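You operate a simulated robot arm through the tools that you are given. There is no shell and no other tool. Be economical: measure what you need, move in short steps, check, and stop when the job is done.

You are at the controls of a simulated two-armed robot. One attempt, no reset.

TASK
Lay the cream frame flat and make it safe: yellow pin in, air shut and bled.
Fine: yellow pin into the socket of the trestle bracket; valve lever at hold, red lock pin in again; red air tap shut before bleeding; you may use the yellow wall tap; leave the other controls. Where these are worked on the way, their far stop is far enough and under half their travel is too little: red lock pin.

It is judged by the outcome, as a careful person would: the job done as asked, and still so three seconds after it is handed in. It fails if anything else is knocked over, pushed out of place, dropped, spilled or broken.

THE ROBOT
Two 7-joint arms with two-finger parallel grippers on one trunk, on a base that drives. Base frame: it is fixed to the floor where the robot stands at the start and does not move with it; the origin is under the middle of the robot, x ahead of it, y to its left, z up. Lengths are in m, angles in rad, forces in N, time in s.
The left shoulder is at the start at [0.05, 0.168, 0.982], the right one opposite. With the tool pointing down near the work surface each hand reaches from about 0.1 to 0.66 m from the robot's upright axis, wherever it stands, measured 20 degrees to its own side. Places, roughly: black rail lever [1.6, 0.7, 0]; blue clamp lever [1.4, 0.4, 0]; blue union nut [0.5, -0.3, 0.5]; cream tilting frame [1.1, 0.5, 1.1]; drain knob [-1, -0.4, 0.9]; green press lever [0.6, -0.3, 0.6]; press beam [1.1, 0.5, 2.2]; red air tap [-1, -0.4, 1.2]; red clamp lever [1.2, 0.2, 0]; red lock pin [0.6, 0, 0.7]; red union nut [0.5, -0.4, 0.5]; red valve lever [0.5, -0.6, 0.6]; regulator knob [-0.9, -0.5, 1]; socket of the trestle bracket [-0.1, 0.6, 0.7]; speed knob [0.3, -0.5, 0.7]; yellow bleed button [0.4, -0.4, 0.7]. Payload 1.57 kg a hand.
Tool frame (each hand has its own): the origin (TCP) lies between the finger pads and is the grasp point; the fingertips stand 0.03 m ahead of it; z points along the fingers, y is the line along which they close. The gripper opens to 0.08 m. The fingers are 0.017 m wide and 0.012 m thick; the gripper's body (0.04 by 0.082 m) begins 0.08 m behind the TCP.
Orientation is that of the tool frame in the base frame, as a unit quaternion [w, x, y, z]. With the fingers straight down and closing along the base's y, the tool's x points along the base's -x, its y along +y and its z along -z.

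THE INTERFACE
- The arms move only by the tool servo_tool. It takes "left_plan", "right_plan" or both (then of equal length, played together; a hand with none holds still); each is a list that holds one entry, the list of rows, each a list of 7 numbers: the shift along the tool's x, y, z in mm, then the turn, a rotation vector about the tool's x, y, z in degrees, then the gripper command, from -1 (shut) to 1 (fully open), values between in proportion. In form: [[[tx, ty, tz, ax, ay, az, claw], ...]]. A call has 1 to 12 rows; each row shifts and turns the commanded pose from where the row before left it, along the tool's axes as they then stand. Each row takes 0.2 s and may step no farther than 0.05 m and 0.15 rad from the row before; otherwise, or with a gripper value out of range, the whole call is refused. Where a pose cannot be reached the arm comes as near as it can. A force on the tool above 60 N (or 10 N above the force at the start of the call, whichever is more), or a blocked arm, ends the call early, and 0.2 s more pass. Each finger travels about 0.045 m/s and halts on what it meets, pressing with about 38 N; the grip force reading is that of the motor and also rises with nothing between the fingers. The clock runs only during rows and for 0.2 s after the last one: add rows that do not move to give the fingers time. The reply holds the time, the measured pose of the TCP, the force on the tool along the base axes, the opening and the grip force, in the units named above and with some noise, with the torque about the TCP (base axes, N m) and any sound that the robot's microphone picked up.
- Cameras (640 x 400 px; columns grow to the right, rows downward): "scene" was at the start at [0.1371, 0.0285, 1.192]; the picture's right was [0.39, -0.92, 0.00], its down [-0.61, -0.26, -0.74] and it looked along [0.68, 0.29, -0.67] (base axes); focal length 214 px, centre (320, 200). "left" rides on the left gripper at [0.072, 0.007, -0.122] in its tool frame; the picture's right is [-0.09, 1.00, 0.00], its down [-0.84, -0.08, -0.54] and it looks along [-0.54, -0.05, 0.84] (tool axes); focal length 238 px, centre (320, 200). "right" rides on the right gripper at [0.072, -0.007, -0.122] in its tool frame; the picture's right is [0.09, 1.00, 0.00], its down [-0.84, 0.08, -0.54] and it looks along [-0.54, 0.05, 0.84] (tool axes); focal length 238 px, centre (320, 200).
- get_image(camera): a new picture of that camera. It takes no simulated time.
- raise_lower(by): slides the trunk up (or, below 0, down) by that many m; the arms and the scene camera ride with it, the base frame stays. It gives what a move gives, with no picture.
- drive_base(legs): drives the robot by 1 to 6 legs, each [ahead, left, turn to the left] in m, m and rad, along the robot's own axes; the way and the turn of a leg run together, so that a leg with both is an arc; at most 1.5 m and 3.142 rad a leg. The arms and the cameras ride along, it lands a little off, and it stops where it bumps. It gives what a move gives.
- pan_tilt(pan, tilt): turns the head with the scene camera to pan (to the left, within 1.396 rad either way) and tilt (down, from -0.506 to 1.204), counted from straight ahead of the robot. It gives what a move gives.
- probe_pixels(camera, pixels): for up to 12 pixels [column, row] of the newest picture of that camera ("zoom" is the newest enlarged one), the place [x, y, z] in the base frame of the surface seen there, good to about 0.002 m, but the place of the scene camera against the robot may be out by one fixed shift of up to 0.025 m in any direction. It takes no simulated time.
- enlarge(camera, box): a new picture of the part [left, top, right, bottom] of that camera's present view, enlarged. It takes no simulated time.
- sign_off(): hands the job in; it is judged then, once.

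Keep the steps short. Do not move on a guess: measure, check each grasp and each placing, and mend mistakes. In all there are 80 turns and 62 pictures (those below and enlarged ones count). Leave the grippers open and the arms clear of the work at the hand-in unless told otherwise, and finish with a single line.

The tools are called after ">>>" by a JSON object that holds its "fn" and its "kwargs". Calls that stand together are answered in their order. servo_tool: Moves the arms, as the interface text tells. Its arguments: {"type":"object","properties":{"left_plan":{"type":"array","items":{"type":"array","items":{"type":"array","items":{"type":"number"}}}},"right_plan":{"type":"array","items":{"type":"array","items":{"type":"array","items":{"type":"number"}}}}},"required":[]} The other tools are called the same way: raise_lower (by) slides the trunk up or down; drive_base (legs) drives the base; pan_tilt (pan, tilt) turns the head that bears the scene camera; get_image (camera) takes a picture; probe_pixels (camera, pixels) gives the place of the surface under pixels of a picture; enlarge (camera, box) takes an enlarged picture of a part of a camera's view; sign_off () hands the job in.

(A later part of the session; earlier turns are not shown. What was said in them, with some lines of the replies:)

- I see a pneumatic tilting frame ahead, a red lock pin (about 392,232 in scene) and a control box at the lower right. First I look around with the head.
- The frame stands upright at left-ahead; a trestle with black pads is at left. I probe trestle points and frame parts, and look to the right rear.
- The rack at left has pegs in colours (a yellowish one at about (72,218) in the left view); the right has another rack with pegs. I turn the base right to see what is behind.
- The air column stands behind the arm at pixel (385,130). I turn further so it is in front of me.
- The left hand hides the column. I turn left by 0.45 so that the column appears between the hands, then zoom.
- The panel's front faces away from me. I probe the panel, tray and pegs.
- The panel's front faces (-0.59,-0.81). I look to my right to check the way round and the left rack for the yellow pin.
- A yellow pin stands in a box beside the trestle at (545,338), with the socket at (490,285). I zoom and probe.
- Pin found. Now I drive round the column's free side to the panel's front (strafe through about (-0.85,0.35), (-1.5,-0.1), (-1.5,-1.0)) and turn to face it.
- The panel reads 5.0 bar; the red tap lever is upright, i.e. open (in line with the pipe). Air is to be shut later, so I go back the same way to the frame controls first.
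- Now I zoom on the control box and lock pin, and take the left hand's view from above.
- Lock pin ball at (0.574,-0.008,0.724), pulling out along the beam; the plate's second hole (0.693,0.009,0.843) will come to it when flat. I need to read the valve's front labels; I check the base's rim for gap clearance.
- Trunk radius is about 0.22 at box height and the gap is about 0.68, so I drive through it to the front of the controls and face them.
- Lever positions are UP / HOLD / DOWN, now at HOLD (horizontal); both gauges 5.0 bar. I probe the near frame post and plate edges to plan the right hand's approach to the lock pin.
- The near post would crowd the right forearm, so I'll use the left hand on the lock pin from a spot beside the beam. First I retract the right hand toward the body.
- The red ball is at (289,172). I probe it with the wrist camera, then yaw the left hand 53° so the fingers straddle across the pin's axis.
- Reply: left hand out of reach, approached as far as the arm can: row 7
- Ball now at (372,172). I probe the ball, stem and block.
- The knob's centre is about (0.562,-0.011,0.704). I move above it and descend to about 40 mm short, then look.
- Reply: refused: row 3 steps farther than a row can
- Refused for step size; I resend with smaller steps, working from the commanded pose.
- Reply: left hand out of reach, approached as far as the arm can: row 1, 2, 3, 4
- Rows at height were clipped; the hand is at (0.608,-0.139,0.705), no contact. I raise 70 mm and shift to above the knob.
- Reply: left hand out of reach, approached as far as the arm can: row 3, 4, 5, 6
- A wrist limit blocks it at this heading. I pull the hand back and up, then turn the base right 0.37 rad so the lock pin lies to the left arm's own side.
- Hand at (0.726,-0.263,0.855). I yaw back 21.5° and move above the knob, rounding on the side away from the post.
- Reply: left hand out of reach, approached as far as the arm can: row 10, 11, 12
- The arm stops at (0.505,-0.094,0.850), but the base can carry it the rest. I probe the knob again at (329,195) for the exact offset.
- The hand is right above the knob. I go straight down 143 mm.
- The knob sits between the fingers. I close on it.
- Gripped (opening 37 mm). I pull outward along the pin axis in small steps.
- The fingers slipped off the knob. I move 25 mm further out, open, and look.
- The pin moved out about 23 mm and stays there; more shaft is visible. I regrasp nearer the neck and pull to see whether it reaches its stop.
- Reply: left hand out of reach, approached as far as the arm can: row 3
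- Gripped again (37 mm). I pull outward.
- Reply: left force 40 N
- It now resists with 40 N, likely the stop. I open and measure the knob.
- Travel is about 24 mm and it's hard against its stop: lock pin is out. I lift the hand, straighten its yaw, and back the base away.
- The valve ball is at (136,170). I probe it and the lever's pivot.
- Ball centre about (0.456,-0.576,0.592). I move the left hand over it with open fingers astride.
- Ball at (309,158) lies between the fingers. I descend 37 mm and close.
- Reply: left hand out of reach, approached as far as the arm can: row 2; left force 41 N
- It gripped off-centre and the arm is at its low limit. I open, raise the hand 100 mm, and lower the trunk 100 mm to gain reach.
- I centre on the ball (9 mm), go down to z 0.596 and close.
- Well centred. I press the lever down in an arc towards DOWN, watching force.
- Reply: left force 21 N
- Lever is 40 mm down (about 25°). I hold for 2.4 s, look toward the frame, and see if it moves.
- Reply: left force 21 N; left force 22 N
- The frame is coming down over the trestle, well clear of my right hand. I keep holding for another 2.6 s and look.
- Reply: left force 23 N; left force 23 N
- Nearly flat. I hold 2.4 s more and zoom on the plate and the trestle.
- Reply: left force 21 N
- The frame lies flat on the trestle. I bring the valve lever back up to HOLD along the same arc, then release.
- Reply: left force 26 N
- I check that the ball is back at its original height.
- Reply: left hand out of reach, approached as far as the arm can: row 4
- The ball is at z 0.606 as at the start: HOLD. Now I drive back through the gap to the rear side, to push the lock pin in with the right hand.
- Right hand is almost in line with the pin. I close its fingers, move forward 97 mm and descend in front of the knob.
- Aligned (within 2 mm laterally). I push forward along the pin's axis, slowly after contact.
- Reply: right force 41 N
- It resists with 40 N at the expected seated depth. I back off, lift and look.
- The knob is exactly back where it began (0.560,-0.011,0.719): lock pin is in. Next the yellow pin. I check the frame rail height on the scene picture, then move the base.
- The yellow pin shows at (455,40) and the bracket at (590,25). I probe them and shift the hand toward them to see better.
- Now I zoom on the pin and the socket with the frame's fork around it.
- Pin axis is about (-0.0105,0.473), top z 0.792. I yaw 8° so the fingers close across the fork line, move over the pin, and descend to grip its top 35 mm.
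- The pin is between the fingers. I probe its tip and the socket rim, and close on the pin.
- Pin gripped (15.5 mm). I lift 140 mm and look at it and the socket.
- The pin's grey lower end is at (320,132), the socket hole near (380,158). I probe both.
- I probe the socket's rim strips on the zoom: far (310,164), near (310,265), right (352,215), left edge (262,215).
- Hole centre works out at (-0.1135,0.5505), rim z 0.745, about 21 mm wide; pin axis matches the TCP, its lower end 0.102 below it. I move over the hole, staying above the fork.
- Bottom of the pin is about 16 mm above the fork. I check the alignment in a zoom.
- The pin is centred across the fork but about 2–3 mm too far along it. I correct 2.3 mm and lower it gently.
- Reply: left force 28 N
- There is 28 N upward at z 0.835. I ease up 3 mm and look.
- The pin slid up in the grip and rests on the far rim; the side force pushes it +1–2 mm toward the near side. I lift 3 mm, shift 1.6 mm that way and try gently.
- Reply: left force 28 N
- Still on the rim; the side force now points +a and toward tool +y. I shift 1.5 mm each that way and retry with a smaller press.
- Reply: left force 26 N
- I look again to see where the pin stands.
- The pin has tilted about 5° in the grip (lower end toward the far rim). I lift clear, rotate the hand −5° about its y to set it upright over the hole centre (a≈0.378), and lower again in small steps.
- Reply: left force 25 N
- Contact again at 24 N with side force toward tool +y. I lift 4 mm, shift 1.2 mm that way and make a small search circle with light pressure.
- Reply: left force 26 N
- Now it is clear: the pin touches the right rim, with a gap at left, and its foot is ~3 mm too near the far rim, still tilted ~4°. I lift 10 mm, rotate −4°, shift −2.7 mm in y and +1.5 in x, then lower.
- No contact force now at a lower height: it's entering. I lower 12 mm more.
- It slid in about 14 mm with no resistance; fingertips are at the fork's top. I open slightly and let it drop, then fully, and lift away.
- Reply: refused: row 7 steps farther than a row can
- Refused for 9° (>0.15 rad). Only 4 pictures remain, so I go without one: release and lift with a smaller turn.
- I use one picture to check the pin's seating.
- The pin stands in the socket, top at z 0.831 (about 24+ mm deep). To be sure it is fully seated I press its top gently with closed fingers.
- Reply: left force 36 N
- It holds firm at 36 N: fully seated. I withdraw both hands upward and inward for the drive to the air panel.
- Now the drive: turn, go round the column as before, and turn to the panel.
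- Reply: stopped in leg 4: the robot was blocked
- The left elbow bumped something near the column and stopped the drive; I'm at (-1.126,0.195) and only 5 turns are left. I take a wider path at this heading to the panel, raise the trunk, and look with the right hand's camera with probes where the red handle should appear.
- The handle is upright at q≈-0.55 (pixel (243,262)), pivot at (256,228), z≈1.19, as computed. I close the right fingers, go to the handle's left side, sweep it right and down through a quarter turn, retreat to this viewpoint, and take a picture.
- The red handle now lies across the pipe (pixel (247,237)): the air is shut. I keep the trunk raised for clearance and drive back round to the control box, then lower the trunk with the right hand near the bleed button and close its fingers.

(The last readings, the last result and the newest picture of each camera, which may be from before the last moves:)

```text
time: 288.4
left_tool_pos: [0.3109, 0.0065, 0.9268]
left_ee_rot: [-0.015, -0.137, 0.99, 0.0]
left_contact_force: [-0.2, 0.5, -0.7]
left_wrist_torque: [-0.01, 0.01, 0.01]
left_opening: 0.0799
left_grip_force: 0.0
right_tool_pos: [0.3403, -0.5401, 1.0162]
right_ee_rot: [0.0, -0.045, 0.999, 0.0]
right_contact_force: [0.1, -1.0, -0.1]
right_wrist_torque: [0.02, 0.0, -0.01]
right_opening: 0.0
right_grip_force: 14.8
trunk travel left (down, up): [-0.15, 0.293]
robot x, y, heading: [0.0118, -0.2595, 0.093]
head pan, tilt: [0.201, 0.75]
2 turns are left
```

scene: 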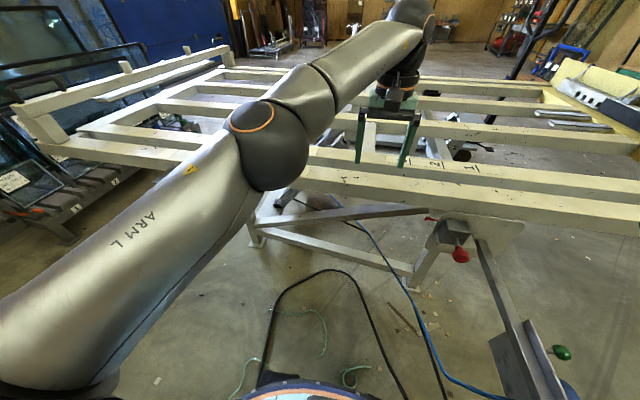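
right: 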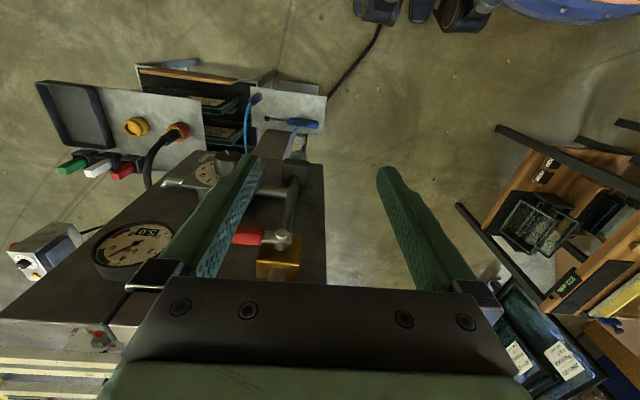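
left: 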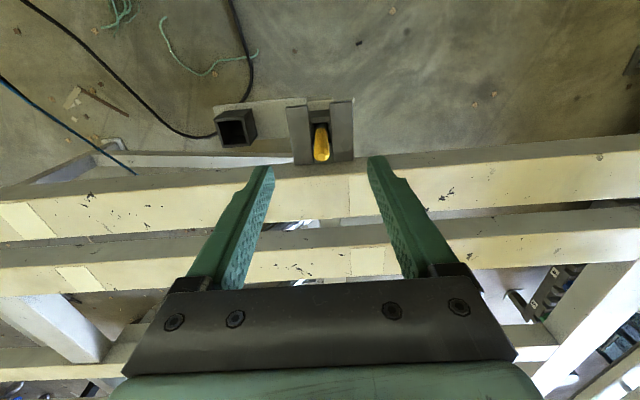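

The right hand is at (0.340,-0.540,1.016), fingers shut. The button is at (0.375,-0.438,0.699). I move above it, descend, press step by step, hold about 10 s to bleed, and take the last picture while holding.

>>> {"fn": "servo_tool", "kwargs": {"right_plan": [[[-22, 40, 0, 0, 0, 0, -1], [-22, 40, 0, 0, 0, 0, -1], [0, 18.5, 20, 0, 0, 0, -1], [0, 0, 45, 0, 0, 0, -1], [0, 0, 45, 0, 0, 0, -1], [0, 0, 45, 0, 0, 0, -1], [0, 0, 45, 0, 0, 0, -1], [0, 0, 45, 0, 0, 0, -1], [0, 0, 30, 0, 0, 0, -1], [0, 0, 0, 0, 0, 0, -1]]]}}

>>> {"fn": "servo_tool", "kwargs": {"right_plan": [[[0, 0, 4, 0, 0, 0, -1], [0, 0, 4, 0, 0, 0, -1], [0, 0, 4, 0, 0, 0, -1], [0, 0, 4, 0, 0, 0, -1], [0, 0, 3, 0, 0, 0, -1], [0, 0, 3, 0, 0, 0, -1], [0, 0, 0, 0, 0, 0, -1], [0, 0, 0, 0, 0, 0, -1]]]}}

>>> {"fn": "servo_tool", "kwargs": {"right_plan": [[[0, 0, 0, 0, 0, 0, -1], [0, 0, 0, 0, 0, 0, -1], [0, 0, 0, 0, 0, 0, -1], [0, 0, 0, 0, 0, 0, -1], [0, 0, 0, 0, 0, 0, -1], [0, 0, 0, 0, 0, 0, -1], [0, 0, 0, 0, 0, 0, -1], [0, 0, 0, 0, 0, 0, -1], [0, 0, 0, 0, 0, 0, -1], [0, 0, 0, 0, 0, 0, -1], [0, 0, 0, 0, 0, 0, -1], [0, 0, 0, 0, 0, 0, -1]]]}}

>>> {"fn": "servo_tool", "kwargs": {"right_plan": [[[0, 0, 0, 0, 0, 0, -1], [0, 0, 0, 0, 0, 0, -1], [0, 0, 0, 0, 0, 0, -1], [0, 0, 0, 0, 0, 0, -1], [0, 0, 0, 0, 0, 0, -1], [0, 0, 0, 0, 0, 0, -1], [0, 0, 0, 0, 0, 0, -1], [0, 0, 0, 0, 0, 0, -1], [0, 0, 0, 0, 0, 0, -1], [0, 0, 0, 0, 0, 0, -1], [0, 0, 0, 0, 0, 0, -1], [0, 0, 0, 0, 0, 0, -1]]]}}

>>> {"fn": "servo_tool", "kwargs": {"right_plan": [[[0, 0, 0, 0, 0, 0, -1], [0, 0, 0, 0, 0, 0, -1], [0, 0, 0, 0, 0, 0, -1], [0, 0, 0, 0, 0, 0, -1], [0, 0, 0, 0, 0, 0, -1], [0, 0, 0, 0, 0, 0, -1], [0, 0, 0, 0, 0, 0, -1], [0, 0, 0, 0, 0, 0, -1], [0, 0, 0, 0, 0, 0, -1], [0, 0, 0, 0, 0, 0, -1], [0, 0, 0, 0, 0, 0, -1], [0, 0, 0, 0, 0, 0, -1]]]}}

>>> {"fn": "servo_tool", "kwargs": {"right_plan": [[[0, 0, 0, 0, 0, 0, -1], [0, 0, 0, 0, 0, 0, -1], [0, 0, 0, 0, 0, 0, -1], [0, 0, 0, 0, 0, 0, -1], [0, 0, 0, 0, 0, 0, -1], [0, 0, 0, 0, 0, 0, -1], [0, 0, 0, 0, 0, 0, -1], [0, 0, 0, 0, 0, 0, -1], [0, 0, 0, 0, 0, 0, -1], [0, 0, 0, 0, 0, 0, -1], [0, 0, 0, 0, 0, 0, -1], [0, 0, 0, 0, 0, 0, -1]]]}}

>>> {"fn": "pan_tilt", "kwargs": {"pan": -0.83, "tilt": 1.0}}

>>> {"fn": "enlarge", "kwargs": {"camera": "scene", "box": [220, 120, 420, 280]}}

```text
time: 290.6
left_tool_pos: [0.3123, 0.0083, 0.9256]
left_ee_rot: [-0.015, -0.137, 0.99, -0.002]
left_contact_force: [-0.2, 0.7, 0.4]
left_wrist_torque: [0.01, 0.02, 0.0]
left_opening: 0.0798
left_grip_force: 0.0
right_tool_pos: [0.3763, -0.4373, 0.7398]
right_ee_rot: [0.001, -0.046, 0.999, 0.0]
right_contact_force: [0.7, -0.1, 0.2]
right_wrist_torque: [0.05, 0.01, -0.03]
right_opening: 0.0001
right_grip_force: 21.8
trunk travel left (down, up): [-0.15, 0.293]
robot x, y, heading: [0.0131, -0.2639, 0.097]
head pan, tilt: [0.201, 0.75]
```

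```text
time: 292.4
left_tool_pos: [0.3094, 0.0081, 0.9277]
left_ee_rot: [-0.014, -0.137, 0.99, -0.001]
left_contact_force: [-0.1, -0.2, -0.1]
left_wrist_torque: [-0.02, -0.01, -0.03]
left_opening: 0.0801
left_grip_force: 0.1
right_tool_pos: [0.3748, -0.4365, 0.7195]
right_ee_rot: [0.002, -0.046, 0.999, 0.001]
right_contact_force: [-3.9, 1.6, 25.4]
right_wrist_torque: [0.07, 0.14, 0.05]
right_opening: 0.0002
right_grip_force: 21.1
trunk travel left (down, up): [-0.15, 0.293]
robot x, y, heading: [0.0155, -0.2601, 0.09]
head pan, tilt: [0.201, 0.75]
heard: click
```

```text
time: 295.1
left_tool_pos: [0.3107, 0.0078, 0.9274]
left_ee_rot: [-0.014, -0.138, 0.99, -0.002]
left_contact_force: [0.0, 0.4, -0.2]
left_wrist_torque: [0.02, 0.02, 0.01]
left_opening: 0.0801
left_grip_force: 0.0
right_tool_pos: [0.3757, -0.4384, 0.7201]
right_ee_rot: [0.001, -0.044, 0.999, -0.001]
right_contact_force: [0.0, 3.3, 26.7]
right_wrist_torque: [0.11, 0.02, 0.0]
right_opening: 0.0
right_grip_force: 21.7
trunk travel left (down, up): [-0.15, 0.293]
robot x, y, heading: [0.0125, -0.2616, 0.087]
head pan, tilt: [0.201, 0.75]
```

```text
time: 297.6
left_tool_pos: [0.3112, 0.0083, 0.9266]
left_ee_rot: [-0.014, -0.137, 0.991, -0.001]
left_contact_force: [0.9, 0.7, -0.8]
left_wrist_torque: [0.0, -0.01, -0.01]
left_opening: 0.0798
left_grip_force: 0.1
right_tool_pos: [0.3746, -0.4376, 0.7197]
right_ee_rot: [0.002, -0.045, 0.999, 0.0]
right_contact_force: [-0.1, 2.0, 26.6]
right_wrist_torque: [0.11, 0.0, 0.0]
right_opening: 0.0
right_grip_force: 21.3
trunk travel left (down, up): [-0.15, 0.293]
robot x, y, heading: [0.013, -0.2581, 0.09]
head pan, tilt: [0.201, 0.75]
```

```text
time: 300.2
left_tool_pos: [0.3102, 0.0092, 0.9273]
left_ee_rot: [-0.014, -0.136, 0.991, -0.001]
left_contact_force: [0.0, 0.5, -0.2]
left_wrist_torque: [0.0, 0.01, 0.04]
left_opening: 0.0798
left_grip_force: 0.1
right_tool_pos: [0.375, -0.4376, 0.7204]
right_ee_rot: [0.0, -0.045, 0.999, 0.0]
right_contact_force: [0.2, 0.5, 26.0]
right_wrist_torque: [0.03, 0.03, -0.01]
right_opening: 0.0
right_grip_force: 21.4
trunk travel left (down, up): [-0.15, 0.293]
robot x, y, heading: [0.0132, -0.2626, 0.091]
head pan, tilt: [0.201, 0.75]
```

```text
time: 302.9
left_tool_pos: [0.3117, 0.0083, 0.9277]
left_ee_rot: [-0.014, -0.136, 0.991, -0.001]
left_contact_force: [-0.4, 0.6, -0.1]
left_wrist_torque: [0.0, -0.02, 0.03]
left_opening: 0.0798
left_grip_force: 0.0
right_tool_pos: [0.3759, -0.4374, 0.72]
right_ee_rot: [0.002, -0.044, 0.999, 0.0]
right_contact_force: [0.4, 0.6, 25.9]
right_wrist_torque: [0.0, -0.01, -0.04]
right_opening: 0.0
right_grip_force: 21.6
trunk travel left (down, up): [-0.15, 0.293]
robot x, y, heading: [0.0125, -0.2632, 0.096]
head pan, tilt: [0.201, 0.75]
```

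```text
time: 304.1
left_tool_pos: [0.311, 0.009, 0.9276]
left_ee_rot: [-0.014, -0.137, 0.99, -0.001]
left_contact_force: [1.2, 0.0, -0.5]
left_wrist_torque: [0.0, -0.02, 0.02]
left_opening: 0.08
left_grip_force: 0.1
right_tool_pos: [0.3745, -0.4377, 0.7199]
right_ee_rot: [0.001, -0.045, 0.999, 0.0]
right_contact_force: [0.3, -0.4, 26.0]
right_wrist_torque: [-0.03, 0.03, 0.0]
right_opening: 0.0
right_grip_force: 21.3
trunk travel left (down, up): [-0.15, 0.293]
robot x, y, heading: [0.0114, -0.2609, 0.093]
head pan, tilt: [-0.831, 1.0]
```

```text
2.50 times, centred on (320, 200) of scene
1 turns are left
```

zoom: 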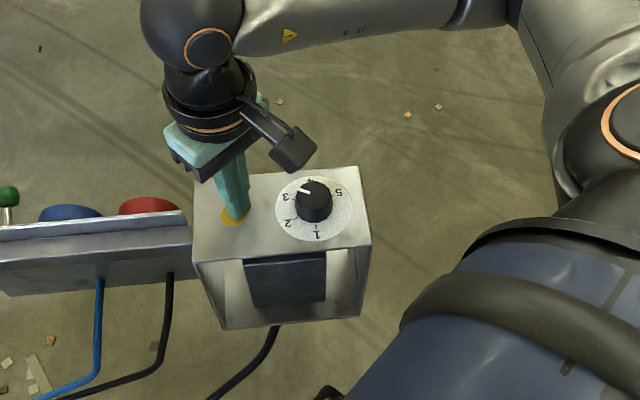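

The button clicked, and I held it pressed for about 12 s with the finger squarely on it. I lift straight up, open the right gripper, and hand in.

>>> {"fn": "servo_tool", "kwargs": {"right_plan": [[[0, 0, -20, 0, 0, 0, -1], [0, 0, -40, 0, 0, 0, -1], [0, 0, -45, 0, 0, 0, -1], [0, 0, -45, 0, 0, 0, 0], [0, 0, -45, 0, 0, 0, 1], [20, -20, -30, 0, 0, 0, 1], [20, -20, 0, 0, 0, 0, 1], [0, 0, 0, 0, 0, 0, 1], [0, 0, 0, 0, 0, 0, 1]]]}}

>>> {"fn": "sign_off", "kwargs": {}}

```text
time: 306.1
left_tool_pos: [0.3116, 0.0084, 0.9265]
left_ee_rot: [-0.014, -0.137, 0.99, -0.001]
left_contact_force: [-0.2, -0.1, -0.3]
left_wrist_torque: [0.03, 0.01, -0.01]
left_opening: 0.0802
left_grip_force: 0.1
right_tool_pos: [0.3389, -0.4821, 0.9466]
right_ee_rot: [0.0, -0.044, 0.999, 0.0]
right_contact_force: [0.8, -0.2, 0.6]
right_wrist_torque: [0.01, 0.05, 0.01]
right_opening: 0.0798
right_grip_force: 0.2
trunk travel left (down, up): [-0.15, 0.293]
robot x, y, heading: [0.0149, -0.2603, 0.093]
head pan, tilt: [-0.831, 1.0]
```

```text
The job is handed in.
```

Handed in: frame flat, valve lever at hold, red lock pin back in, yellow pin seated, red air tap shut, then bleed button held about 12 s; I did not read the gauges after bleeding, and the left arm bumped something unseen near the air column once.
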